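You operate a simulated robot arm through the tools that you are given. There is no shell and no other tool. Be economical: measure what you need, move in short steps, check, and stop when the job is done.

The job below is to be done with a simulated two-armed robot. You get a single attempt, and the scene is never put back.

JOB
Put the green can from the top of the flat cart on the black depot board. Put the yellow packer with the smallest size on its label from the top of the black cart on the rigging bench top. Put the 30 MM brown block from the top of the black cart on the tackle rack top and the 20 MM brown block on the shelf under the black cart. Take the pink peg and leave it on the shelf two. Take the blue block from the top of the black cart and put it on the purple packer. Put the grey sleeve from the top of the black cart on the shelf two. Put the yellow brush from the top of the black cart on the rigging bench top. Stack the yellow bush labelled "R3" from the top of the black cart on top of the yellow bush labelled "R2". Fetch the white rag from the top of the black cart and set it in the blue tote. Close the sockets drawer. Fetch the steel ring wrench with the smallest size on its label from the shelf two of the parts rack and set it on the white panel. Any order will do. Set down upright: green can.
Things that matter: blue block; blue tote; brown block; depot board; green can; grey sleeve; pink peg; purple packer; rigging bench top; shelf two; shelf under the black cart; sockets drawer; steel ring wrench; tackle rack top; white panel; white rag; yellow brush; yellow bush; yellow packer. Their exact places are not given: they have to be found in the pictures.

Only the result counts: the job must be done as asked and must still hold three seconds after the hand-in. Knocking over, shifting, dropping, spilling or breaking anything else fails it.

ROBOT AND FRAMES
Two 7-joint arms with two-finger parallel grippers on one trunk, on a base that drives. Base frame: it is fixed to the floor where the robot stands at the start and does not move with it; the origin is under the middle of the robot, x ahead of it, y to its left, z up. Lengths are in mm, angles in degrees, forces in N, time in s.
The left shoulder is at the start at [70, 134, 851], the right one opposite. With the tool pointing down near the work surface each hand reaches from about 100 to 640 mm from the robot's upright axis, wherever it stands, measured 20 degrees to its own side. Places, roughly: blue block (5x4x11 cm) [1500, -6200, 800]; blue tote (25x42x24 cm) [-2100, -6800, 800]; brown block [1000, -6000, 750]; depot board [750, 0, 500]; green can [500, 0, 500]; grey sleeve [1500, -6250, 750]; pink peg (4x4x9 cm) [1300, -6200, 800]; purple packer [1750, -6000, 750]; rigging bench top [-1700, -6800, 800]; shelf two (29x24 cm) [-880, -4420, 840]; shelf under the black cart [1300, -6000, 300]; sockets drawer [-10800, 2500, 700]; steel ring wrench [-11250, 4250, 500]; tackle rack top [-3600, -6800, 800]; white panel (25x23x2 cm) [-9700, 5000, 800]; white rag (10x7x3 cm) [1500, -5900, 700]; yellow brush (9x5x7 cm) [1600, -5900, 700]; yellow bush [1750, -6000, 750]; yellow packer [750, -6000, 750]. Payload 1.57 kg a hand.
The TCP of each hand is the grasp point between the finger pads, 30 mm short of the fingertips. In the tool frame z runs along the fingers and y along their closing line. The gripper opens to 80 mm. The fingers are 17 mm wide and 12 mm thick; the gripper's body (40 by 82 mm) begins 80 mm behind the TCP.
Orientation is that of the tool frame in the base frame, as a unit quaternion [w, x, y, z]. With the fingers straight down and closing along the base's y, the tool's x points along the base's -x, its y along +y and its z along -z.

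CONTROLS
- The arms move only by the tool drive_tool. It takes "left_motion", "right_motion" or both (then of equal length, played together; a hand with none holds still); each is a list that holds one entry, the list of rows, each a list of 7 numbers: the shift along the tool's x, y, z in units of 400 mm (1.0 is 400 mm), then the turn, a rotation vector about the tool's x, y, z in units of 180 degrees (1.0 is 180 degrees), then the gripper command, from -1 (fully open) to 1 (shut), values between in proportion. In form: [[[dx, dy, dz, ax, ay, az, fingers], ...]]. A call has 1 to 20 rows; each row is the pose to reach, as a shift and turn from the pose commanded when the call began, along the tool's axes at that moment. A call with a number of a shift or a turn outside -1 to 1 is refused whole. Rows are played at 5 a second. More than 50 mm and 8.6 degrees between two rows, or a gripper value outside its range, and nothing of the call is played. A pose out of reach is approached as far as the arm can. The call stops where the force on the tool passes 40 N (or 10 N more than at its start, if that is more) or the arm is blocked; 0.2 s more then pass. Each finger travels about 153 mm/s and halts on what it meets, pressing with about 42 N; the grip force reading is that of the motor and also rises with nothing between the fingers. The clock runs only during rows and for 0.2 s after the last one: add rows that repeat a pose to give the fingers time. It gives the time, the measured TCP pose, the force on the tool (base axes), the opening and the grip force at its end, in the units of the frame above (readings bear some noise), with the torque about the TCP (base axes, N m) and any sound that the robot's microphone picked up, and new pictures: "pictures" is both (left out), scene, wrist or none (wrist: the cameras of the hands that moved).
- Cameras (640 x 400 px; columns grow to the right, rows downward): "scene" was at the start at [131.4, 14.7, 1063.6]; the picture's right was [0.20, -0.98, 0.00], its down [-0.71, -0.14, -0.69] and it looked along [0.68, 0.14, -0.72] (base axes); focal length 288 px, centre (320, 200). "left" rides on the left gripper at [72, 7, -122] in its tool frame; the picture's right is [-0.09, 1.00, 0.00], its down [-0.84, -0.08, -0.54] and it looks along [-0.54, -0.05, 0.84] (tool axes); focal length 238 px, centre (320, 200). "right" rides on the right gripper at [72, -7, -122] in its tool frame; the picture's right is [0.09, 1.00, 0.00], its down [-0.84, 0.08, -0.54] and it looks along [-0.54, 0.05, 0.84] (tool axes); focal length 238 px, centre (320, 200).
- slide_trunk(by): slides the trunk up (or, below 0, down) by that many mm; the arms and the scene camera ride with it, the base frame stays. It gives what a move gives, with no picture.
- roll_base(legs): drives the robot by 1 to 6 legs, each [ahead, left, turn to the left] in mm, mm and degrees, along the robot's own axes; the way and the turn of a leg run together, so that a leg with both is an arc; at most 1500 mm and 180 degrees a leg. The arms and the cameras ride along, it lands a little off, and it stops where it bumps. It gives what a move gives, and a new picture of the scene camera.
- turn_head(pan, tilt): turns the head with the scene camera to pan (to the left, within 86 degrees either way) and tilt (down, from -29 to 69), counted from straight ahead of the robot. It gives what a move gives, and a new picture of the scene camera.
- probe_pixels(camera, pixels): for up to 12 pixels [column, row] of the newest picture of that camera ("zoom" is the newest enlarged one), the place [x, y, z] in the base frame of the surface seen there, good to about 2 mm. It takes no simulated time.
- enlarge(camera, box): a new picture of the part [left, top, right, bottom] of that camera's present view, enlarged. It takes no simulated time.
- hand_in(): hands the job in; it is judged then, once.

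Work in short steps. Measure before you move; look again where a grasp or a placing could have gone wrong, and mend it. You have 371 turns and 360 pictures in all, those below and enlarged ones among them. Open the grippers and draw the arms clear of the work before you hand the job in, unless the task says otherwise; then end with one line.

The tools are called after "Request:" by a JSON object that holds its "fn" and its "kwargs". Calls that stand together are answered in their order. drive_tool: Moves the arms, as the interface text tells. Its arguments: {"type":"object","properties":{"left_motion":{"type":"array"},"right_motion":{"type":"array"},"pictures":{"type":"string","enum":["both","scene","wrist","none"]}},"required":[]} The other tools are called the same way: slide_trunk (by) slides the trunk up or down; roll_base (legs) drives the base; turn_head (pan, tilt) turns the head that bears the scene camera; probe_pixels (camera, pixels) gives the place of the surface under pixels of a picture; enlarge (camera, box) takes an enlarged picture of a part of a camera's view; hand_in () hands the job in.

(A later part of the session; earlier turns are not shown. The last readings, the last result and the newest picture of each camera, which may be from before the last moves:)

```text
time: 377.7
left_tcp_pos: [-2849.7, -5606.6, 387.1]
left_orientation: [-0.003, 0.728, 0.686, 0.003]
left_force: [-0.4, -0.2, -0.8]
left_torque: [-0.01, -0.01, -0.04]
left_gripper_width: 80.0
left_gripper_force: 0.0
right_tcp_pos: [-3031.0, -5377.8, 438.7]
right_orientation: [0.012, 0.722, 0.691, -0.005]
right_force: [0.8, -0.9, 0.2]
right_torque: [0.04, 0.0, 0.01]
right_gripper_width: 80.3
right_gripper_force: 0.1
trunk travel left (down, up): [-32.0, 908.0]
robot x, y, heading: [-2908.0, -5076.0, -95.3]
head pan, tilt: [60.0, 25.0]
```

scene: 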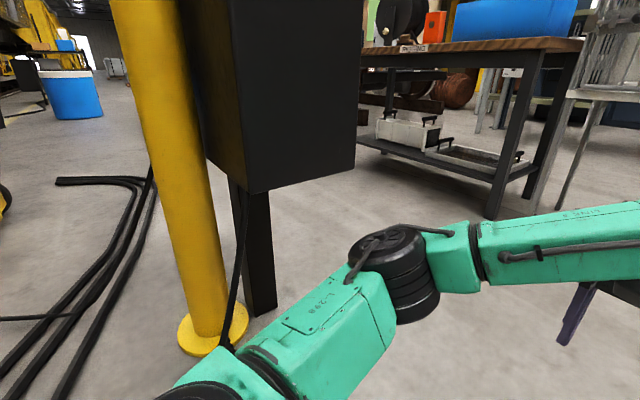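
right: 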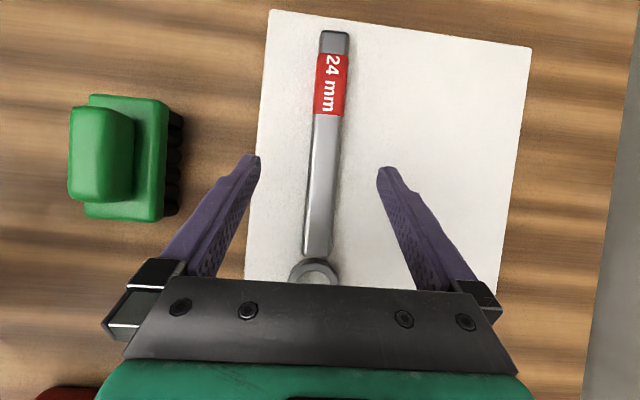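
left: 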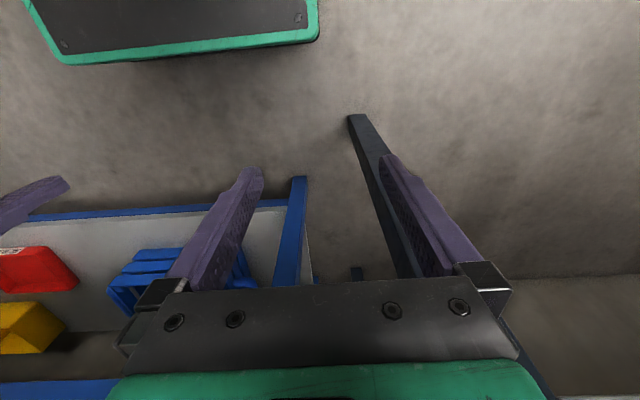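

Request:
{"fn": "probe_pixels", "kwargs": {"camera": "scene", "pixels": [[390, 250], [380, 240], [350, 260], [215, 340], [185, 335], [250, 185], [350, 165], [300, 150], [262, 305], [370, 300], [70, 390], [200, 200]]}}

```text
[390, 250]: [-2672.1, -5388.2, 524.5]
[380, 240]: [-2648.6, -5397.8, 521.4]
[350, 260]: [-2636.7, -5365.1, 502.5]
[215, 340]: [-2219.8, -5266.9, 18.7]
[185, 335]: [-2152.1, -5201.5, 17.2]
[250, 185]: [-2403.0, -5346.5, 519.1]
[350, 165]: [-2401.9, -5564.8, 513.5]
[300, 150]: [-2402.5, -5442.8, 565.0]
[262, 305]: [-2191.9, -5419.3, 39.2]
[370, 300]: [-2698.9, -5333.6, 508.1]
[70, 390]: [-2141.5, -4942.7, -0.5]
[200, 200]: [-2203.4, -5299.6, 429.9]
```

Elbow now well inside the box (x -2637 vs -2403). I continue south past the bollard and then turn to face east.

Request:
{"fn": "roll_base", "kwargs": {"legs": [[363, 141, 0], [394, 86, 0], [0, 0, 95]]}}

Request:
{"fn": "slide_trunk", "kwargs": {"by": 350}}

Request:
{"fn": "turn_head", "kwargs": {"pan": -25, "tilt": 15}}

```text
time: 386.3
left_tcp_pos: [-2223.0, -5815.4, 365.6]
left_orientation: [-0.028, 0.059, 0.998, 0.009]
left_force: [0.5, 0.1, 0.6]
left_torque: [0.0, 0.08, -0.02]
left_gripper_width: 80.0
left_gripper_force: 0.1
right_tcp_pos: [-2426.6, -5961.6, 430.9]
right_orientation: [0.0, -0.004, 1.0, 0.011]
right_force: [-0.4, -0.2, -0.3]
right_torque: [0.05, -0.05, -0.02]
right_gripper_width: 80.3
right_gripper_force: 0.0
trunk travel left (down, up): [-32.0, 908.0]
robot x, y, heading: [-2741.6, -5851.3, -2.1]
head pan, tilt: [60.0, 25.0]
```

scene: 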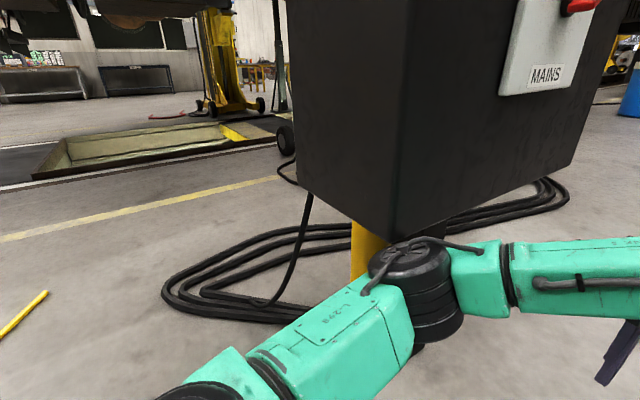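

```text
time: 387.3
left_tcp_pos: [-2253.3, -5820.6, 340.3]
left_orientation: [-0.118, 0.069, 0.991, -0.003]
left_force: [-0.5, -0.5, -0.1]
left_torque: [0.02, 0.0, 0.01]
left_gripper_width: 79.8
left_gripper_force: 0.0
right_tcp_pos: [-2430.5, -5956.6, 488.4]
right_orientation: [0.007, -0.003, 1.0, 0.003]
right_force: [0.1, -1.1, -0.9]
right_torque: [0.0, -0.01, 0.03]
right_gripper_width: 80.0
right_gripper_force: 0.0
trunk travel left (down, up): [-82.0, 858.0]
robot x, y, heading: [-2737.8, -5852.5, -2.4]
head pan, tilt: [60.0, 25.0]
stopped: the arm was blocked; the commanded pose is now the measured one
```

```text
time: 388.9
left_tcp_pos: [-2253.5, -5819.9, 339.0]
left_orientation: [-0.115, 0.067, 0.991, -0.001]
left_force: [0.5, 0.7, 0.3]
left_torque: [0.01, -0.01, -0.03]
left_gripper_width: 79.9
left_gripper_force: 0.1
right_tcp_pos: [-2430.6, -5957.1, 486.5]
right_orientation: [0.007, -0.004, 1.0, 0.005]
right_force: [0.3, -0.1, 0.3]
right_torque: [0.01, -0.02, 0.02]
right_gripper_width: 80.1
right_gripper_force: 0.1
trunk travel left (down, up): [-82.0, 858.0]
robot x, y, heading: [-2740.8, -5852.1, -2.3]
head pan, tilt: [-25.0, 15.0]
```

scene: 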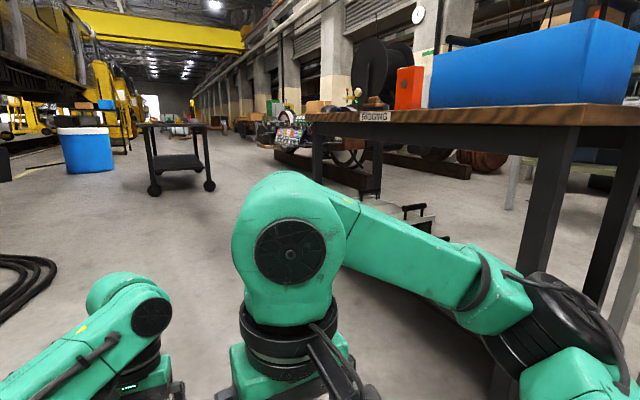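

The left elbow met the control box from below. I lower again, shift right away from it, and re-check.

Request:
{"fn": "slide_trunk", "kwargs": {"by": -70}}

Request:
{"fn": "roll_base", "kwargs": {"legs": [[0, -120, 0]]}}

Request:
{"fn": "turn_head", "kwargs": {"pan": 60, "tilt": 25}}

```text
time: 389.9
left_tcp_pos: [-2255.0, -5819.1, 276.6]
left_orientation: [-0.109, 0.066, 0.992, 0.001]
left_force: [-0.3, -0.3, 0.5]
left_torque: [-0.02, -0.01, 0.0]
left_gripper_width: 80.0
left_gripper_force: 0.0
right_tcp_pos: [-2434.2, -5958.8, 419.2]
right_orientation: [0.012, -0.005, 1.0, 0.006]
right_force: [-0.2, 0.0, 0.1]
right_torque: [-0.02, -0.02, -0.04]
right_gripper_width: 79.9
right_gripper_force: 0.1
trunk travel left (down, up): [-12.0, 928.0]
robot x, y, heading: [-2741.9, -5852.9, -2.4]
head pan, tilt: [-25.0, 15.0]
```

```text
time: 391.2
left_tcp_pos: [-2260.9, -5940.5, 275.9]
left_orientation: [-0.11, 0.066, 0.992, 0.0]
left_force: [0.4, 0.5, 0.0]
left_torque: [0.01, -0.01, -0.02]
left_gripper_width: 80.1
left_gripper_force: 0.1
right_tcp_pos: [-2440.4, -6078.4, 419.7]
right_orientation: [0.012, -0.005, 1.0, 0.005]
right_force: [0.7, 0.8, 0.2]
right_torque: [0.03, -0.04, 0.01]
right_gripper_width: 80.0
right_gripper_force: 0.1
trunk travel left (down, up): [-12.0, 928.0]
robot x, y, heading: [-2749.7, -5971.1, -2.6]
head pan, tilt: [-25.0, 15.0]
```

scene: 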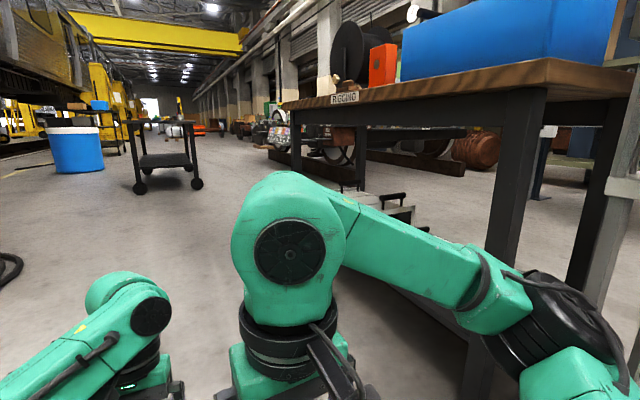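

```text
time: 392.8
left_tcp_pos: [-2259.8, -5940.6, 277.1]
left_orientation: [-0.11, 0.067, 0.992, 0.001]
left_force: [-0.7, 0.0, -0.9]
left_torque: [0.0, 0.03, 0.03]
left_gripper_width: 80.1
left_gripper_force: 0.0
right_tcp_pos: [-2438.9, -6079.0, 420.1]
right_orientation: [0.012, -0.005, 1.0, 0.005]
right_force: [0.4, 0.3, -0.2]
right_torque: [0.0, -0.02, -0.01]
right_gripper_width: 80.0
right_gripper_force: 0.0
trunk travel left (down, up): [-12.0, 928.0]
robot x, y, heading: [-2746.7, -5970.9, -2.3]
head pan, tilt: [60.0, 25.0]
```

scene: 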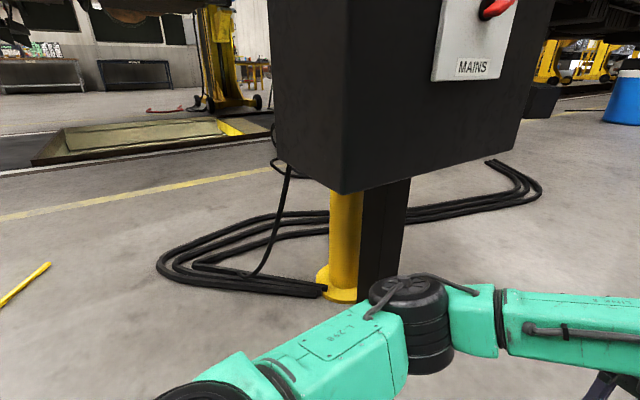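

The elbow is now clear of the box sideways. I raise the trunk, fix the left hand's pose, and drive east past the rigging bench.

Request:
{"fn": "slide_trunk", "kwargs": {"by": 400}}

Request:
{"fn": "roll_base", "kwargs": {"legs": [[1300, 60, 2.3]]}}

Request:
{"fn": "turn_head", "kwargs": {"pan": -40, "tilt": 15}}

```text
time: 396.6
left_tcp_pos: [-2259.8, -5940.8, 677.4]
left_orientation: [-0.109, 0.066, 0.992, 0.001]
left_force: [0.1, 0.9, -0.2]
left_torque: [0.0, 0.0, -0.03]
left_gripper_width: 79.8
left_gripper_force: 0.2
right_tcp_pos: [-2439.5, -6080.8, 819.4]
right_orientation: [0.012, -0.004, 1.0, 0.005]
right_force: [-0.4, -0.3, -1.1]
right_torque: [0.0, 0.02, -0.01]
right_gripper_width: 80.0
right_gripper_force: 0.1
trunk travel left (down, up): [-412.0, 528.0]
robot x, y, heading: [-2746.6, -5973.1, -2.4]
head pan, tilt: [60.0, 25.0]
```

```text
time: 403.2
left_tcp_pos: [-958.0, -5866.2, 676.2]
left_orientation: [-0.111, 0.036, 0.993, -0.003]
left_force: [0.7, -0.3, -0.6]
left_torque: [0.03, 0.0, 0.0]
left_gripper_width: 79.9
left_gripper_force: 0.0
right_tcp_pos: [-1128.6, -6016.6, 818.4]
right_orientation: [0.012, -0.034, 0.999, 0.006]
right_force: [0.3, -0.9, -0.2]
right_torque: [0.04, 0.01, 0.01]
right_gripper_width: 80.0
right_gripper_force: 0.1
trunk travel left (down, up): [-412.0, 528.0]
robot x, y, heading: [-1438.9, -5928.5, 1.0]
head pan, tilt: [60.0, 25.0]
```

scene: 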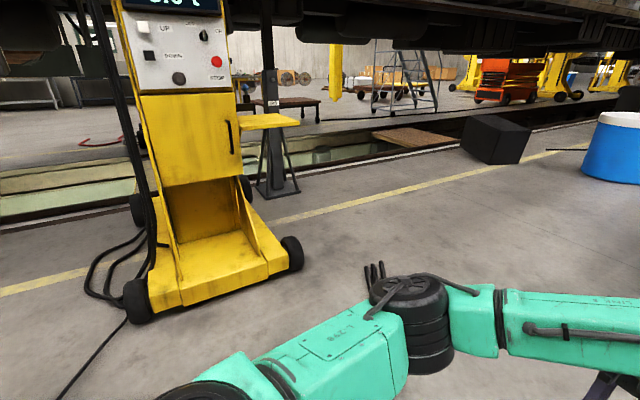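

```text
time: 404.9
left_tcp_pos: [-958.4, -5867.5, 675.8]
left_orientation: [-0.11, 0.036, 0.993, -0.003]
left_force: [-0.3, 0.1, 1.0]
left_torque: [0.0, 0.01, 0.03]
left_gripper_width: 80.0
left_gripper_force: 0.1
right_tcp_pos: [-1128.3, -6015.2, 819.2]
right_orientation: [0.012, -0.034, 0.999, 0.006]
right_force: [0.1, 0.4, 0.4]
right_torque: [-0.02, 0.02, -0.01]
right_gripper_width: 80.1
right_gripper_force: 0.0
trunk travel left (down, up): [-412.0, 528.0]
robot x, y, heading: [-1442.4, -5929.7, 1.2]
head pan, tilt: [-40.0, 15.0]
```

scene: 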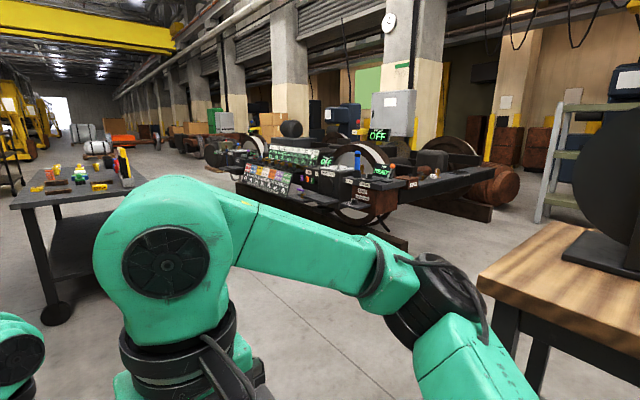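

The black cart is ahead at (70,200). I straighten both hands and tuck the left one.

Request:
{"fn": "drive_tool", "kwargs": {"left_motion": [[[0.07, 0.055, -0.065, 0, -0.0352, -0.0148, -1], [0.14, 0.11, -0.13, 0, -0.0703, -0.0295, -1], [0.21, 0.165, -0.195, 0, -0.0703, -0.0295, -1], [0.28, 0.22, -0.26, 0, -0.0703, -0.0295, -1], [0.35, 0.275, -0.32, 0, -0.0703, -0.0295, -1]]], "right_motion": [[[0, 0, 0, 0.0038, 0.0077, 0.015, -1], [0, 0, 0, 0.0038, 0.0077, 0.015, -1], [0, 0, 0, 0.0038, 0.0077, 0.015, -1], [0, 0, 0, 0.0038, 0.0077, 0.015, -1], [0, 0, 0, 0.0038, 0.0077, 0.015, -1]]], "pictures": "none"}}

Request:
{"fn": "turn_head", "kwargs": {"pan": 0, "tilt": 15}}

```text
time: 406.1
left_tcp_pos: [-1060.0, -5748.5, 829.9]
left_orientation: [0.001, -0.009, 1.0, -0.002]
left_force: [-0.3, -0.7, 0.2]
left_torque: [-0.02, 0.02, 0.01]
left_gripper_width: 79.7
left_gripper_force: 0.1
right_tcp_pos: [-1129.1, -6015.0, 819.5]
right_orientation: [0.001, -0.01, 1.0, 0.0]
right_force: [0.5, 0.5, 0.6]
right_torque: [-0.04, 0.0, -0.01]
right_gripper_width: 80.0
right_gripper_force: 0.1
trunk travel left (down, up): [-412.0, 528.0]
robot x, y, heading: [-1439.3, -5927.3, 1.1]
head pan, tilt: [-40.0, 15.0]
```

```text
time: 407.2
left_tcp_pos: [-1059.0, -5748.7, 829.0]
left_orientation: [0.001, -0.009, 1.0, -0.002]
left_force: [-0.2, -0.7, -0.5]
left_torque: [0.0, -0.01, -0.01]
left_gripper_width: 80.0
left_gripper_force: 0.0
right_tcp_pos: [-1128.0, -6016.7, 819.7]
right_orientation: [0.0, -0.009, 1.0, -0.001]
right_force: [-0.4, -0.8, -0.2]
right_torque: [-0.04, 0.02, 0.03]
right_gripper_width: 79.8
right_gripper_force: 0.0
trunk travel left (down, up): [-412.0, 528.0]
robot x, y, heading: [-1441.6, -5927.1, 1.1]
head pan, tilt: [0.0, 15.0]
```

scene: 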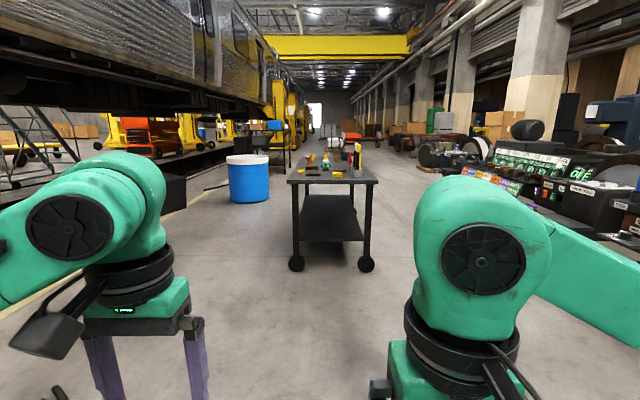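

The cart is end-on ahead. I drive 1300 mm closer and measure it.

Request:
{"fn": "roll_base", "kwargs": {"legs": [[1350, 0, -1]]}}

Request:
{"fn": "turn_head", "kwargs": {"pan": 0, "tilt": 25}}

Request:
{"fn": "enlarge", "kwargs": {"camera": "scene", "box": [240, 80, 440, 240]}}

```text
time: 413.9
left_tcp_pos: [266.6, -5719.0, 829.2]
left_orientation: [0.0, -0.013, 1.0, -0.002]
left_force: [-0.6, -0.5, -0.6]
left_torque: [-0.01, 0.03, 0.02]
left_gripper_width: 80.1
left_gripper_force: 0.0
right_tcp_pos: [199.0, -5986.7, 819.9]
right_orientation: [0.0, -0.012, 1.0, -0.001]
right_force: [-0.2, -0.2, -0.3]
right_torque: [0.0, 0.01, -0.02]
right_gripper_width: 80.0
right_gripper_force: 0.1
trunk travel left (down, up): [-412.0, 528.0]
robot x, y, heading: [-115.0, -5898.7, 1.4]
head pan, tilt: [0.0, 15.0]
```

scene: 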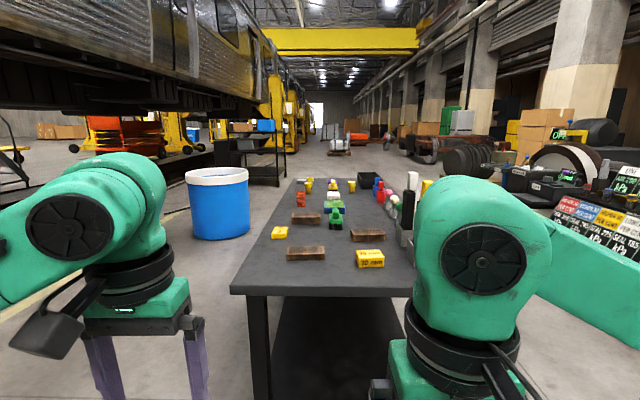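

```text
time: 414.6
left_tcp_pos: [266.8, -5718.8, 829.9]
left_orientation: [0.001, -0.012, 1.0, -0.002]
left_force: [0.4, 0.6, 0.0]
left_torque: [0.01, -0.04, -0.01]
left_gripper_width: 80.0
left_gripper_force: 0.0
right_tcp_pos: [198.1, -5985.2, 819.6]
right_orientation: [0.0, -0.013, 1.0, -0.001]
right_force: [0.1, 0.4, 0.1]
right_torque: [0.0, -0.02, 0.01]
right_gripper_width: 80.0
right_gripper_force: 0.0
trunk travel left (down, up): [-412.0, 528.0]
robot x, y, heading: [-111.2, -5899.9, 1.3]
head pan, tilt: [0.0, 25.0]
```

scene: 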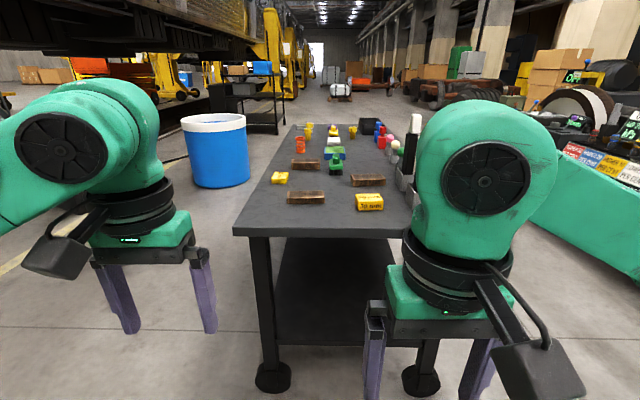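

```text
2.50 times, centred on (340, 160) of scene
```

zoom: 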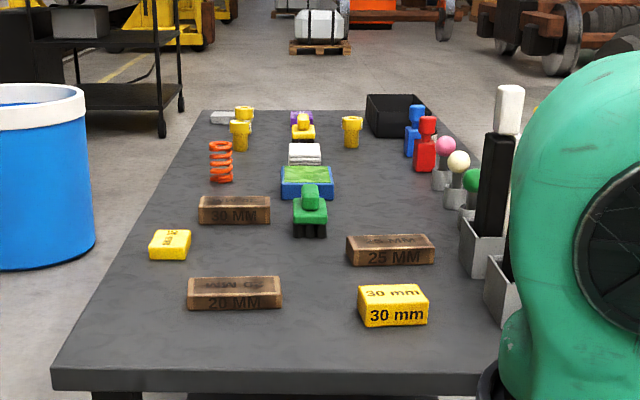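

I probe the cart top, bin, and surroundings to pick the side to work from.

Request:
{"fn": "probe_pixels", "kwargs": {"camera": "scene", "pixels": [[235, 232], [408, 234], [287, 127], [215, 186], [248, 180], [185, 130], [400, 128], [258, 132], [500, 350], [385, 138], [220, 200], [270, 380]]}}

Request:
{"fn": "probe_pixels", "kwargs": {"camera": "zoom", "pixels": [[168, 240], [390, 292], [235, 200], [235, 285], [390, 245], [445, 150], [408, 120], [300, 125], [300, 118], [236, 130], [350, 130], [305, 150]]}}

```text
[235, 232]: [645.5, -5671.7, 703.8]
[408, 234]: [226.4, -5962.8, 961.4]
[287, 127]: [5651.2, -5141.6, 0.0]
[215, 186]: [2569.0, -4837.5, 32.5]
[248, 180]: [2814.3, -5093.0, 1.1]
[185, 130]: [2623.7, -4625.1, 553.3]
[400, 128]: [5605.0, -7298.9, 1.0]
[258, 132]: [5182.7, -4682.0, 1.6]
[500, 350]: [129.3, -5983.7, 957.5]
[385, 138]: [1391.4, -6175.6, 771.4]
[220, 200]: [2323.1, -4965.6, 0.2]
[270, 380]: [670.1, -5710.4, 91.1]
```

```text
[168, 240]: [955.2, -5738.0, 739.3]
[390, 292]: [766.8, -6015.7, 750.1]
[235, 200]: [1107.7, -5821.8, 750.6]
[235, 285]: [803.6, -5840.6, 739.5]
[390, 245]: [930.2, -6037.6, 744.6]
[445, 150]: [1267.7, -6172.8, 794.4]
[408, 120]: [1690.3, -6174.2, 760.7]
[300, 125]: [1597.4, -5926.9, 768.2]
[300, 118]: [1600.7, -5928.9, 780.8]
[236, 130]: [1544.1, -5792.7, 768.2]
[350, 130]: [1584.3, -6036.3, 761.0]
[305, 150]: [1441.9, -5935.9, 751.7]
```

Cart top: x 645–1850, y -5672…-6230, z≈705. The peg, sleeve and blue block are on the south side; I check the room there.

Request:
{"fn": "turn_head", "kwargs": {"pan": -35, "tilt": 15}}

Request:
{"fn": "probe_pixels", "kwargs": {"camera": "scene", "pixels": [[120, 160], [180, 170], [220, 190], [260, 215], [300, 240], [330, 262], [200, 160], [240, 175], [350, 240], [420, 240], [150, 130], [100, 150]]}}

```text
time: 415.6
left_tcp_pos: [266.7, -5718.7, 829.8]
left_orientation: [0.001, -0.012, 1.0, -0.002]
left_force: [0.1, -0.1, 1.2]
left_torque: [-0.01, -0.02, 0.03]
left_gripper_width: 80.0
left_gripper_force: 0.1
right_tcp_pos: [198.4, -5986.7, 820.9]
right_orientation: [0.001, -0.013, 1.0, -0.001]
right_force: [-0.8, 0.5, -0.4]
right_torque: [-0.02, 0.01, 0.01]
right_gripper_width: 79.8
right_gripper_force: 0.1
trunk travel left (down, up): [-412.0, 528.0]
robot x, y, heading: [-115.7, -5901.8, 1.2]
head pan, tilt: [-35.0, 15.0]
```

scene: 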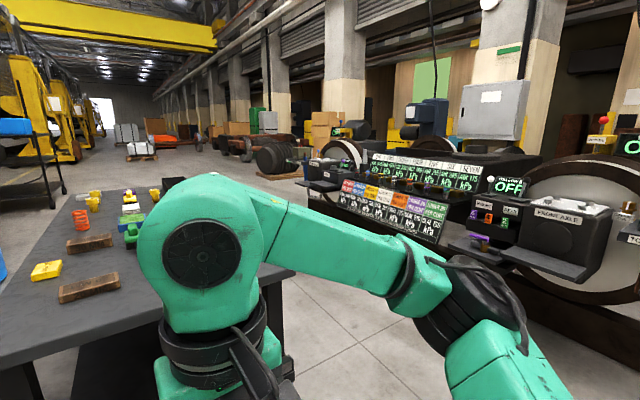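

```text
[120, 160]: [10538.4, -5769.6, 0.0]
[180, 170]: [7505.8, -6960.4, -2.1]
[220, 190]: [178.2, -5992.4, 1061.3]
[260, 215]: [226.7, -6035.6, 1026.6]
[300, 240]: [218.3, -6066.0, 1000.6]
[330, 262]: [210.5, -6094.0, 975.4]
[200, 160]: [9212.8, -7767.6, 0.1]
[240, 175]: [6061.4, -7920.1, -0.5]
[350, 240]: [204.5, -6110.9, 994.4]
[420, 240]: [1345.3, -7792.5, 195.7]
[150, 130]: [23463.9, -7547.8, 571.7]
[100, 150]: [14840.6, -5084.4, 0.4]
```

There is plenty of space on both sides. I go to the north side first, facing south, to view everything.

Request:
{"fn": "roll_base", "kwargs": {"legs": [[0, 750, -1.2], [1350, 0, 0], [0, 0, -90]]}}

Request:
{"fn": "turn_head", "kwargs": {"pan": 0, "tilt": 35}}

```text
time: 429.9
left_tcp_pos: [1393.1, -5516.4, 830.1]
left_orientation: [0.0, 0.707, 0.707, -0.001]
left_force: [0.5, 0.0, 0.1]
left_torque: [0.01, 0.01, 0.0]
left_gripper_width: 79.8
left_gripper_force: 0.0
right_tcp_pos: [1126.8, -5442.8, 820.4]
right_orientation: [-0.002, 0.708, 0.707, -0.002]
right_force: [-0.4, -0.2, 0.3]
right_torque: [0.01, 0.0, -0.05]
right_gripper_width: 80.1
right_gripper_force: 0.1
trunk travel left (down, up): [-412.0, 528.0]
robot x, y, heading: [1222.7, -5130.6, -89.9]
head pan, tilt: [-35.0, 15.0]
```

scene: 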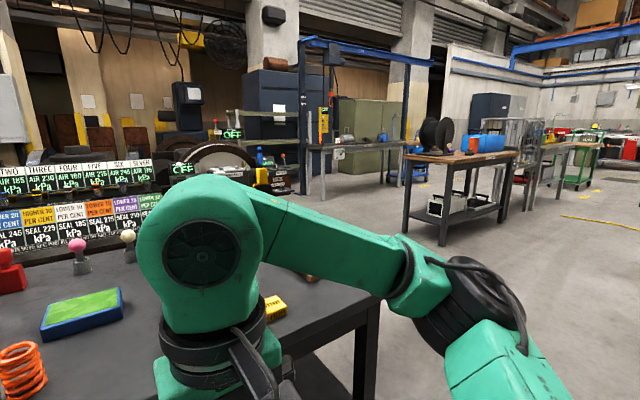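

```text
time: 430.9
left_tcp_pos: [1393.8, -5517.3, 830.0]
left_orientation: [-0.001, 0.707, 0.707, -0.002]
left_force: [-1.4, 0.2, 0.0]
left_torque: [0.02, 0.02, -0.03]
left_gripper_width: 80.4
left_gripper_force: 0.0
right_tcp_pos: [1127.4, -5443.9, 819.9]
right_orientation: [-0.001, 0.707, 0.707, -0.001]
right_force: [0.1, -0.4, -0.3]
right_torque: [-0.01, 0.01, -0.01]
right_gripper_width: 80.2
right_gripper_force: 0.0
trunk travel left (down, up): [-412.0, 528.0]
robot x, y, heading: [1218.1, -5133.8, -90.1]
head pan, tilt: [0.0, 35.0]
```

scene: 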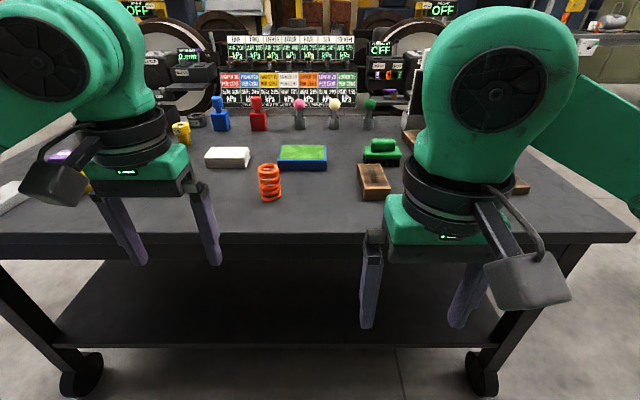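

The arms block the view. I spread the hands apart and raise the trunk.

Request:
{"fn": "drive_tool", "kwargs": {"left_motion": [[[0, 0.1, 0, 0, 0, 0, -1], [0, 0.2, 0, 0, 0, 0, -1], [0, 0.3, 0, 0, 0, 0, -1], [0, 0.4, 0, 0, 0, 0, -1], [0, 0.5, 0, 0, 0, 0, -1]]], "right_motion": [[[0, -0.12, 0, 0, 0, 0, -1], [0, -0.24, 0, 0, 0, 0, -1], [0, -0.36, 0, 0, 0, 0, -1], [0, -0.48, 0, 0, 0, 0, -1], [0, -0.6, 0, 0, 0, 0, -1]]], "pictures": "none"}}

Request:
{"fn": "slide_trunk", "kwargs": {"by": 250}}

Request:
{"fn": "turn_head", "kwargs": {"pan": 0, "tilt": 40}}

Request:
{"fn": "enlarge", "kwargs": {"camera": "scene", "box": [120, 60, 480, 285]}}

```text
time: 432.1
left_tcp_pos: [1593.7, -5515.9, 829.2]
left_orientation: [-0.002, 0.707, 0.707, -0.003]
left_force: [-0.5, -0.2, -0.5]
left_torque: [0.01, 0.02, -0.01]
left_gripper_width: 80.1
left_gripper_force: 0.0
right_tcp_pos: [897.1, -5460.9, 811.6]
right_orientation: [-0.001, 0.707, 0.707, -0.001]
right_force: [-0.2, 0.6, 0.7]
right_torque: [-0.02, -0.02, 0.03]
right_gripper_width: 80.0
right_gripper_force: 0.1
right hand out of reach, approached as far as the arm can: row 5
trunk travel left (down, up): [-412.0, 528.0]
robot x, y, heading: [1219.2, -5131.6, -90.3]
head pan, tilt: [0.0, 35.0]
```

```text
time: 434.7
left_tcp_pos: [1592.6, -5515.5, 1080.1]
left_orientation: [-0.001, 0.707, 0.707, -0.002]
left_force: [-0.3, -0.6, -0.4]
left_torque: [0.02, 0.02, -0.03]
left_gripper_width: 79.8
left_gripper_force: 0.0
right_tcp_pos: [897.4, -5461.4, 1061.2]
right_orientation: [0.0, 0.707, 0.707, 0.0]
right_force: [-0.2, 0.1, 0.1]
right_torque: [0.0, 0.01, -0.02]
right_gripper_width: 80.0
right_gripper_force: 0.0
trunk travel left (down, up): [-662.0, 278.0]
robot x, y, heading: [1222.6, -5131.6, -90.1]
head pan, tilt: [0.0, 35.0]
```

```text
time: 435.3
left_tcp_pos: [1591.8, -5516.8, 1080.1]
left_orientation: [0.0, 0.707, 0.707, -0.002]
left_force: [-0.3, 0.0, 0.0]
left_torque: [0.05, 0.01, -0.02]
left_gripper_width: 79.8
left_gripper_force: 0.0
right_tcp_pos: [897.4, -5462.9, 1062.9]
right_orientation: [-0.001, 0.707, 0.707, 0.0]
right_force: [-0.3, -0.1, 0.7]
right_torque: [-0.02, 0.02, 0.01]
right_gripper_width: 80.1
right_gripper_force: 0.1
trunk travel left (down, up): [-662.0, 278.0]
robot x, y, heading: [1220.9, -5132.8, -90.1]
head pan, tilt: [0.0, 40.0]
```

scene: 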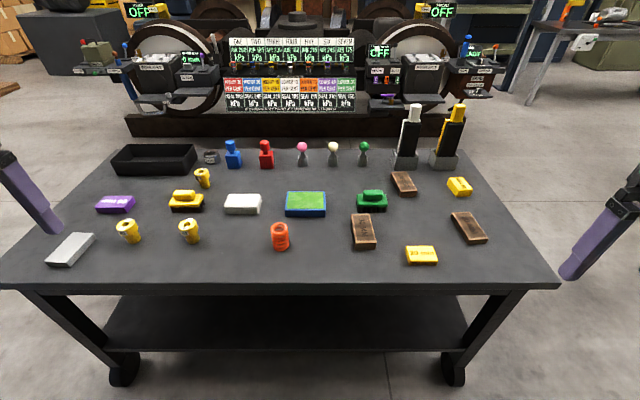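

```text
1.78 times, centred on (300, 172) of scene
```

zoom: 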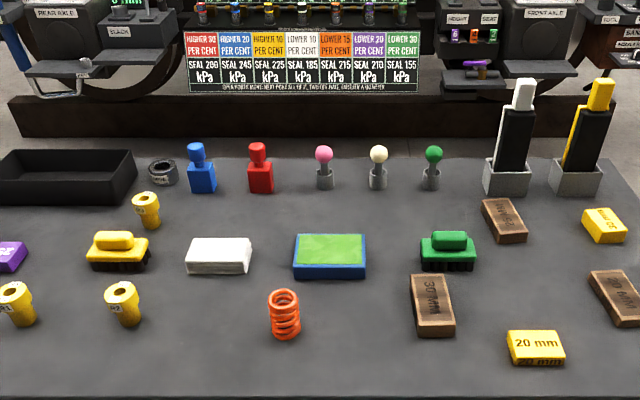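

Excellent view of everything. I enlarge both halves to read the labels, and probe the items.

Request:
{"fn": "enlarge", "kwargs": {"camera": "scene", "box": [30, 130, 270, 280]}}

Request:
{"fn": "enlarge", "kwargs": {"camera": "scene", "box": [280, 130, 520, 280]}}

Request:
{"fn": "probe_pixels", "kwargs": {"camera": "scene", "pixels": [[421, 249], [362, 230], [468, 227], [302, 147], [233, 145], [210, 153], [115, 201], [186, 195], [243, 200], [203, 170], [128, 222], [190, 222]]}}

```text
2.67 times, centred on (150, 205) of scene
```

zoom: 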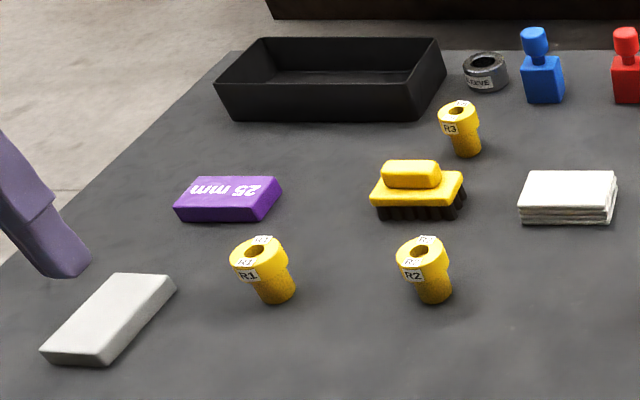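

```text
2.67 times, centred on (400, 205) of scene
```

zoom: 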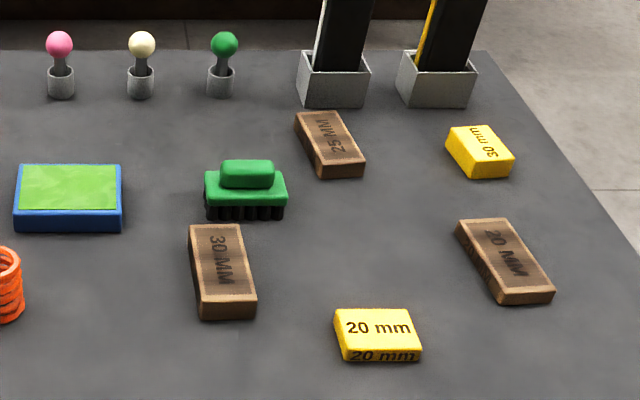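

```text
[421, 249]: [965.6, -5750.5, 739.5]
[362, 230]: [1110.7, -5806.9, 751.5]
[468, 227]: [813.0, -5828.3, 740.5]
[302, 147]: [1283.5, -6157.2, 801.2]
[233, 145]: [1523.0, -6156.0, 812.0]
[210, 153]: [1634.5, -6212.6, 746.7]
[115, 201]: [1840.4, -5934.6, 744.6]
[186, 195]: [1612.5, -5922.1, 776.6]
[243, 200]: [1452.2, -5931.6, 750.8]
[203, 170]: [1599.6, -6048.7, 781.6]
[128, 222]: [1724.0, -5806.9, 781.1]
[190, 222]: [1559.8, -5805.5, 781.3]
```

Labels are clear: packers 20/30 mm, blocks 20/25/30 MM, bushes R1, R2, R3. I move toward the cart for R3→R2 first: roll to x≈1400, y≈-5470.

Request:
{"fn": "roll_base", "kwargs": {"legs": [[0, 180, 0], [330, 0, 0]]}}

Request:
{"fn": "turn_head", "kwargs": {"pan": 15, "tilt": 50}}

Request:
{"fn": "enlarge", "kwargs": {"camera": "scene", "box": [180, 60, 420, 210]}}

```text
time: 438.6
left_tcp_pos: [1775.5, -5833.1, 1079.8]
left_orientation: [-0.001, 0.704, 0.71, -0.002]
left_force: [0.1, 0.4, -0.7]
left_torque: [0.0, 0.01, 0.01]
left_gripper_width: 79.7
left_gripper_force: 0.1
right_tcp_pos: [1079.1, -5783.1, 1061.7]
right_orientation: [0.0, 0.704, 0.71, -0.002]
right_force: [0.3, -0.4, -0.1]
right_torque: [0.01, 0.02, -0.01]
right_gripper_width: 80.1
right_gripper_force: 0.0
trunk travel left (down, up): [-662.0, 278.0]
robot x, y, heading: [1400.1, -5455.0, -89.8]
head pan, tilt: [0.0, 40.0]
```

scene: 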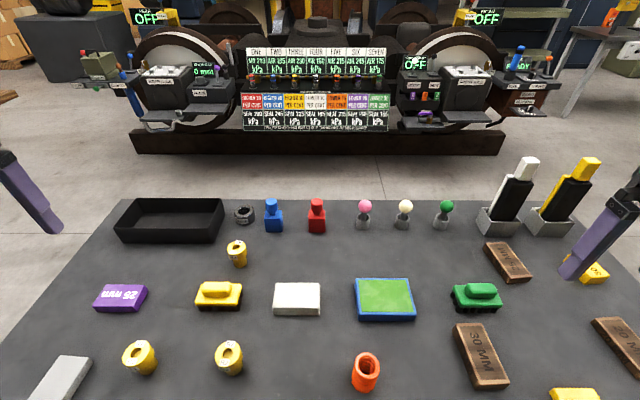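

```text
time: 439.3
left_tcp_pos: [1774.6, -5834.4, 1078.7]
left_orientation: [0.0, 0.705, 0.709, -0.002]
left_force: [-0.6, -0.5, -0.1]
left_torque: [-0.01, 0.01, 0.04]
left_gripper_width: 80.0
left_gripper_force: 0.0
right_tcp_pos: [1079.8, -5783.3, 1063.2]
right_orientation: [-0.001, 0.705, 0.709, -0.001]
right_force: [-0.8, -0.4, 0.9]
right_torque: [-0.01, 0.01, 0.01]
right_gripper_width: 79.9
right_gripper_force: 0.0
trunk travel left (down, up): [-662.0, 278.0]
robot x, y, heading: [1400.5, -5453.6, -89.9]
head pan, tilt: [15.0, 50.0]
```

scene: 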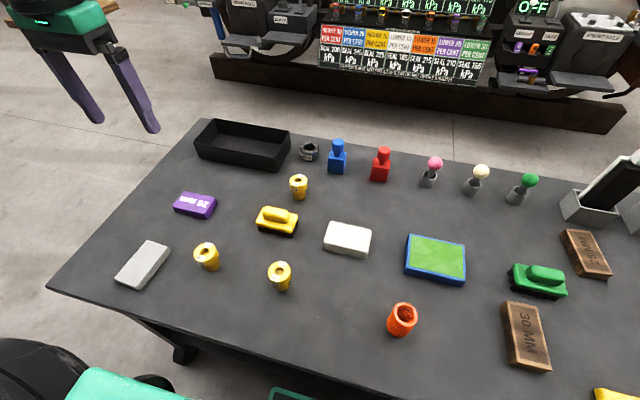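

```text
2.67 times, centred on (300, 135) of scene
```

zoom: 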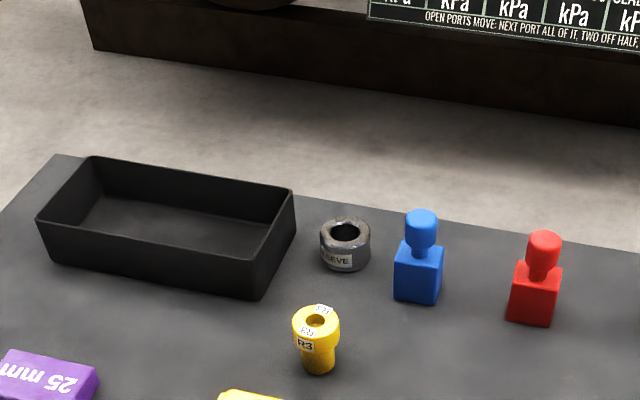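

I probe the flange rims of R3 (zoom) and R2 (scene).

Request:
{"fn": "probe_pixels", "kwargs": {"camera": "zoom", "pixels": [[294, 322], [338, 322], [308, 307], [325, 307], [305, 330], [328, 332], [300, 345], [334, 345]]}}

Request:
{"fn": "enlarge", "kwargs": {"camera": "scene", "box": [220, 240, 340, 315]}}

```text
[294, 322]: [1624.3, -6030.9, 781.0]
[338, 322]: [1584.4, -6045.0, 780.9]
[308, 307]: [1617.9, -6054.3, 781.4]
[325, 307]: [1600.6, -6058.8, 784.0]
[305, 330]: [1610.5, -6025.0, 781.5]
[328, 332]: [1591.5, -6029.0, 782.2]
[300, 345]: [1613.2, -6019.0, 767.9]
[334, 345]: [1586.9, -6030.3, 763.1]
```

```text
5.33 times, centred on (280, 278) of scene
```

zoom: 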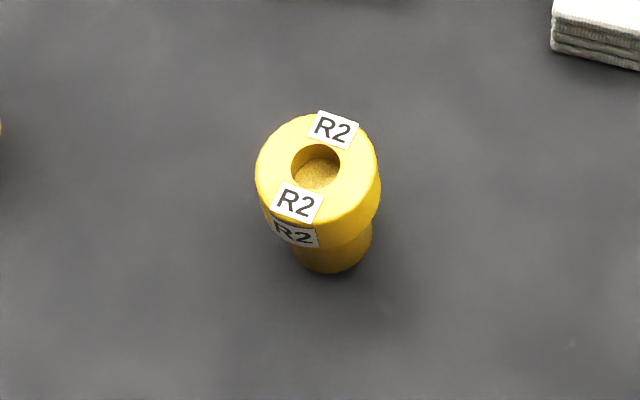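

Request:
{"fn": "probe_pixels", "kwargs": {"camera": "zoom", "pixels": [[260, 172], [374, 172], [315, 117], [340, 118], [310, 222], [335, 222], [270, 200], [365, 205]]}}

```text
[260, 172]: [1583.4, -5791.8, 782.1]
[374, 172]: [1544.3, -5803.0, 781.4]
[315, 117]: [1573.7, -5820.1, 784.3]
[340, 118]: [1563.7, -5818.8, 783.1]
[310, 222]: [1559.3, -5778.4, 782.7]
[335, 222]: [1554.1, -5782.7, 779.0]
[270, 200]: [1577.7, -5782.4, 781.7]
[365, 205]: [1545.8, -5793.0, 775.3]
```

R3's centre is (1604,-6041), R2's (1564,-5798), tops 781. I bring the left hand above R3.

Request:
{"fn": "drive_tool", "kwargs": {"left_motion": [[[-0.065, -0.053, 0.055, 0, 0, 0, -1], [-0.13, -0.107, 0.11, 0, 0, 0, -1], [-0.195, -0.16, 0.165, 0, 0, 0, -1], [-0.26, -0.214, 0.22, 0, 0, 0, -1], [-0.325, -0.267, 0.275, 0, 0, 0, -1], [-0.39, -0.32, 0.33, 0, 0, 0, -1], [-0.455, -0.374, 0.385, 0, 0, 0, -1], [-0.5175, -0.4275, 0.44, 0, 0, 0, -1], [-0.5175, -0.4275, 0.44, 0, 0, 0, -1]]]}}

```text
time: 441.3
left_tcp_pos: [1603.8, -6041.2, 902.6]
left_orientation: [-0.001, 0.705, 0.709, -0.002]
left_force: [0.0, -0.1, 0.0]
left_torque: [0.02, 0.04, 0.01]
left_gripper_width: 80.3
left_gripper_force: 0.1
right_tcp_pos: [1079.1, -5783.2, 1061.6]
right_orientation: [-0.001, 0.705, 0.71, -0.001]
right_force: [-0.4, 0.3, 0.0]
right_torque: [0.0, 0.01, 0.0]
right_gripper_width: 79.9
right_gripper_force: 0.1
trunk travel left (down, up): [-662.0, 278.0]
robot x, y, heading: [1400.4, -5450.2, -89.7]
head pan, tilt: [15.0, 50.0]
```

scene: 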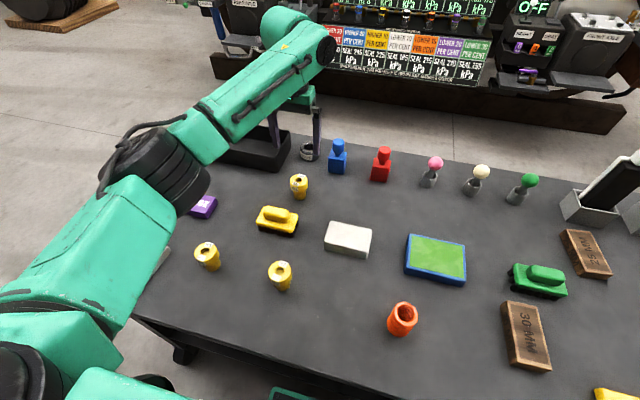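
left: 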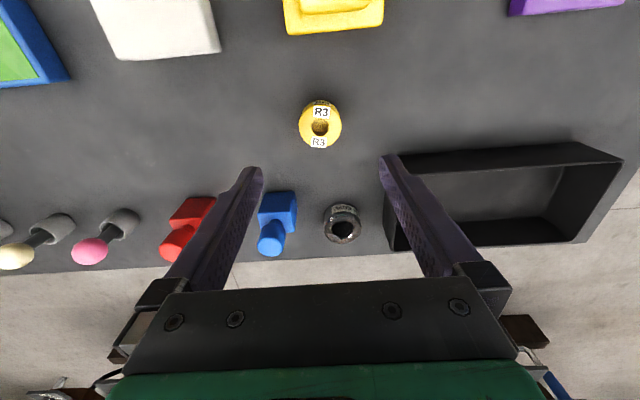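

R3 sits centred between the fingers in the wrist view. I descend to z 766 and grip.

Request:
{"fn": "drive_tool", "kwargs": {"left_motion": [[[0, 0, 0.1, 0, 0, 0, -1], [0, 0, 0.2, 0, 0, 0, -1], [0, 0, 0.29, 0, 0, 0, -1], [0, 0, 0.34, 0, 0, 0, -1], [0, 0, 0.34, 0, 0, 0, -1], [0, 0, 0.34, 0, 0, 0, 0.3], [0, 0, 0.34, 0, 0, 0, 1], [0, 0, 0.34, 0, 0, 0, 1]]]}}

```text
time: 443.1
left_tcp_pos: [1602.4, -6042.0, 767.7]
left_orientation: [-0.001, 0.705, 0.71, -0.001]
left_force: [0.0, 0.5, -0.4]
left_torque: [0.04, 0.02, 0.03]
left_gripper_width: 42.6
left_gripper_force: 42.6
right_tcp_pos: [1078.6, -5783.5, 1061.6]
right_orientation: [0.0, 0.705, 0.71, 0.0]
right_force: [-0.2, 0.3, 0.6]
right_torque: [0.0, -0.02, -0.02]
right_gripper_width: 80.3
right_gripper_force: 0.1
trunk travel left (down, up): [-662.0, 278.0]
robot x, y, heading: [1401.1, -5451.1, -89.9]
head pan, tilt: [15.0, 50.0]
```

scene: 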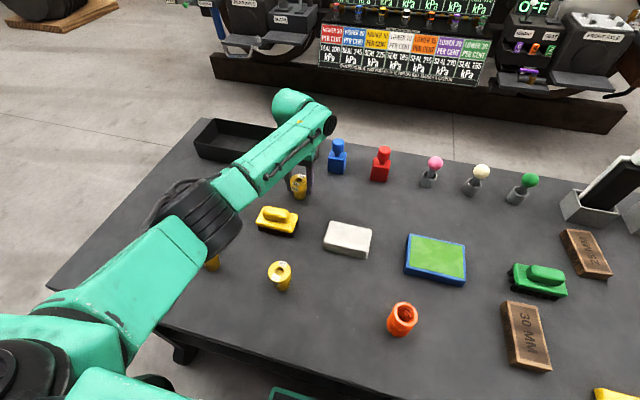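
left: 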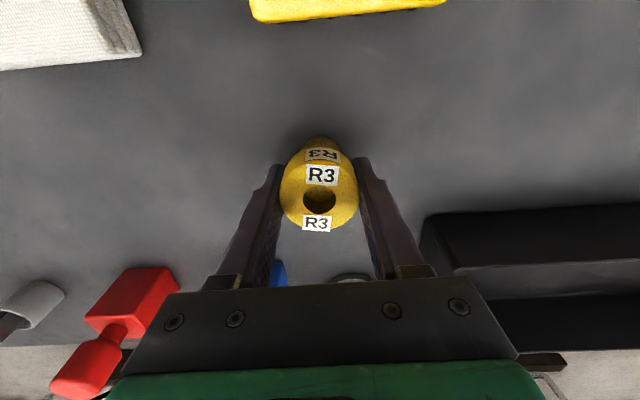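

Gripped (42.6 mm). I lift 105 mm and carry it to just above R2.

Request:
{"fn": "drive_tool", "kwargs": {"left_motion": [[[0, 0, -0.09, 0, 0, 0, 1], [0, 0, -0.18, 0, 0, 0, 1], [0, 0, -0.2625, 0, 0, 0, 1], [0.1, -0.016, -0.2625, 0, 0, 0, 1], [0.2, -0.032, -0.2625, 0, 0, 0, 1], [0.3, -0.048, -0.2625, 0, 0, 0, 1], [0.4, -0.064, -0.2625, 0, 0, 0, 1], [0.5, -0.08, -0.2625, 0, 0, 0, 1], [0.61, -0.096, -0.2625, 0, 0, 0, 1], [0.61, -0.096, -0.2625, 0, 0, 0, 1], [0.61, -0.096, -0.2625, 0, 0, 0, 1]]]}}

```text
time: 445.5
left_tcp_pos: [1564.8, -5797.0, 872.3]
left_orientation: [-0.001, 0.704, 0.711, -0.001]
left_force: [0.0, 0.2, -1.6]
left_torque: [-0.03, -0.04, 0.01]
left_gripper_width: 42.4
left_gripper_force: 41.7
right_tcp_pos: [1078.7, -5783.6, 1061.3]
right_orientation: [0.0, 0.705, 0.71, -0.001]
right_force: [0.9, -0.4, -0.2]
right_torque: [-0.02, 0.02, -0.01]
right_gripper_width: 79.8
right_gripper_force: 0.1
trunk travel left (down, up): [-662.0, 278.0]
robot x, y, heading: [1398.0, -5453.0, -89.7]
head pan, tilt: [15.0, 50.0]
```

scene: 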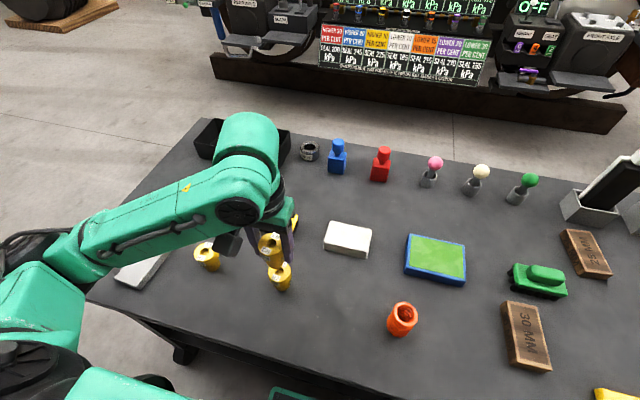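
left: 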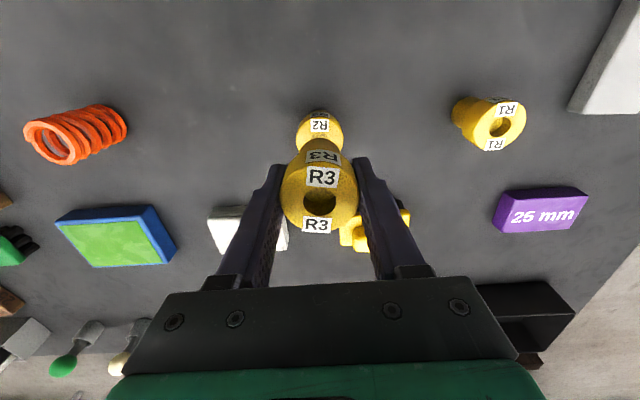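

Nearly aligned. I verify R3's position against R2 with wrist-camera probes.

Request:
{"fn": "probe_pixels", "kwargs": {"camera": "left", "pixels": [[320, 170], [320, 230], [284, 198], [357, 198], [300, 130], [342, 130], [320, 114]]}}

Request:
{"fn": "enlarge", "kwargs": {"camera": "scene", "box": [220, 200, 340, 310]}}

```text
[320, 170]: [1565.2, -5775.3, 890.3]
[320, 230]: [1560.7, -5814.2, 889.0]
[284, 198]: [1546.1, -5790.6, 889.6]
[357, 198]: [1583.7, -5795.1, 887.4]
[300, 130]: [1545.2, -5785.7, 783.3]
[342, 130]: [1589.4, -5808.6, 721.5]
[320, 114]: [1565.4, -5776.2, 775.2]
```

```text
3.64 times, centred on (280, 255) of scene
```

zoom: 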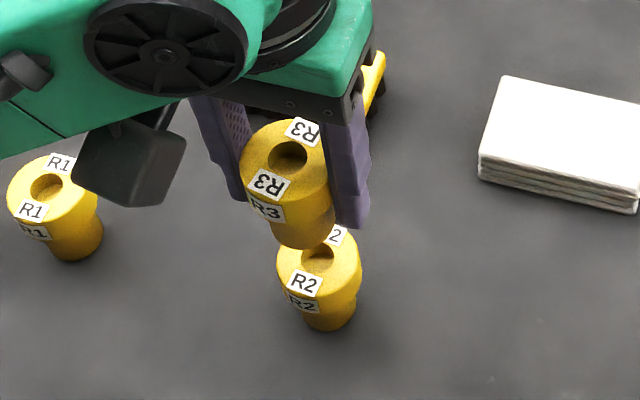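

R3's centre is (1565,-5796) versus R2's (1564,-5798): fine. I lower 27 mm until contact.

Request:
{"fn": "drive_tool", "kwargs": {"left_motion": [[[-0.004, -0.001, 0.04, 0, 0, 0, 1], [-0.004, -0.001, 0.06, 0, 0, 0, 1], [-0.004, -0.001, 0.068, 0, 0, 0, 1], [-0.004, -0.001, 0.068, 0, 0, 0, 1]]], "pictures": "none"}}

```text
time: 446.5
left_tcp_pos: [1563.6, -5799.9, 845.7]
left_orientation: [-0.001, 0.705, 0.709, -0.001]
left_force: [0.0, 0.1, -1.5]
left_torque: [0.01, 0.01, 0.0]
left_gripper_width: 42.5
left_gripper_force: 41.8
right_tcp_pos: [1079.7, -5783.5, 1062.5]
right_orientation: [0.0, 0.704, 0.71, -0.001]
right_force: [0.2, -0.2, 0.6]
right_torque: [-0.02, 0.0, -0.02]
right_gripper_width: 80.1
right_gripper_force: 0.0
trunk travel left (down, up): [-662.0, 278.0]
robot x, y, heading: [1400.4, -5451.0, -90.0]
head pan, tilt: [15.0, 50.0]
```

Not in contact yet; I lower 2 mm more and read the force.

Request:
{"fn": "drive_tool", "kwargs": {"left_motion": [[[0.003, 0, 0.004, 0, 0, 0, 1], [0.003, 0, 0.006, 0, 0, 0, 1], [0.003, 0, 0.006, 0, 0, 0, 1]]], "pictures": "none"}}

```text
time: 447.3
left_tcp_pos: [1563.4, -5798.5, 843.0]
left_orientation: [-0.001, 0.704, 0.71, -0.002]
left_force: [0.4, 0.0, -2.3]
left_torque: [-0.05, 0.05, -0.01]
left_gripper_width: 42.2
left_gripper_force: 42.0
right_tcp_pos: [1078.1, -5783.8, 1061.3]
right_orientation: [-0.001, 0.705, 0.709, -0.001]
right_force: [0.2, -0.3, 0.0]
right_torque: [0.03, -0.01, -0.02]
right_gripper_width: 80.1
right_gripper_force: 0.2
trunk travel left (down, up): [-662.0, 278.0]
robot x, y, heading: [1404.3, -5450.1, -89.9]
head pan, tilt: [15.0, 50.0]
```

Request:
{"fn": "drive_tool", "kwargs": {"left_motion": [[[0, 0, 0.003, 0, 0, 0, 1], [0, 0, 0.005, 0, 0, 0, 1], [0, 0, 0.005, 0, 0, 0, 1]]], "pictures": "scene"}}

Request:
{"fn": "enlarge", "kwargs": {"camera": "scene", "box": [220, 200, 340, 310]}}

```text
time: 448.1
left_tcp_pos: [1563.7, -5798.7, 840.4]
left_orientation: [0.0, 0.705, 0.709, -0.002]
left_force: [0.5, -0.1, -2.8]
left_torque: [0.0, 0.01, 0.01]
left_gripper_width: 42.7
left_gripper_force: 41.4
right_tcp_pos: [1079.1, -5783.7, 1060.9]
right_orientation: [-0.001, 0.705, 0.71, -0.001]
right_force: [0.0, 0.5, -0.1]
right_torque: [0.01, -0.01, -0.02]
right_gripper_width: 80.2
right_gripper_force: 0.1
trunk travel left (down, up): [-662.0, 278.0]
robot x, y, heading: [1400.9, -5454.2, -89.8]
head pan, tilt: [15.0, 50.0]
```

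scene: 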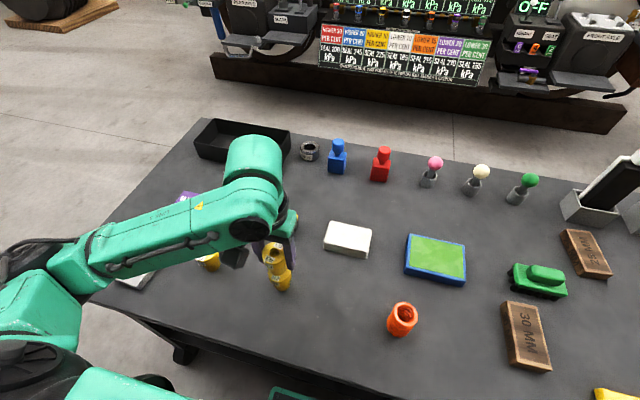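

```text
3.64 times, centred on (280, 255) of scene
```

zoom: 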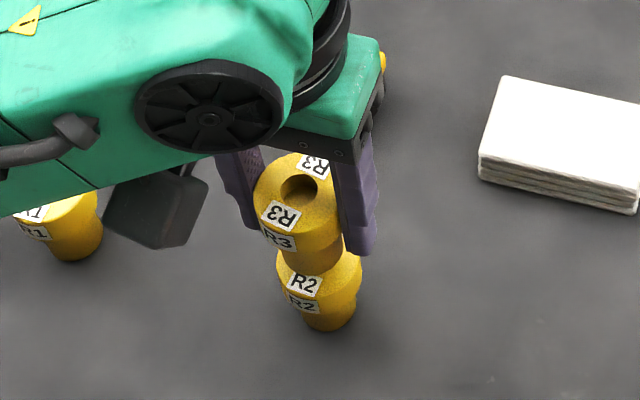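

Request:
{"fn": "probe_pixels", "kwargs": {"camera": "zoom", "pixels": [[285, 178], [320, 240], [300, 262], [330, 262], [350, 262], [450, 250], [300, 360], [310, 245]]}}

```text
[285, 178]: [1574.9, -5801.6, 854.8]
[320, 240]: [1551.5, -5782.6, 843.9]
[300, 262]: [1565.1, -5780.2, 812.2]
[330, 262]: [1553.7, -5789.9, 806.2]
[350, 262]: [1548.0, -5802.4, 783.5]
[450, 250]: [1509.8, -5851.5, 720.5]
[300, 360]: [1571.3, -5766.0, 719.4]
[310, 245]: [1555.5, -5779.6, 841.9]
```

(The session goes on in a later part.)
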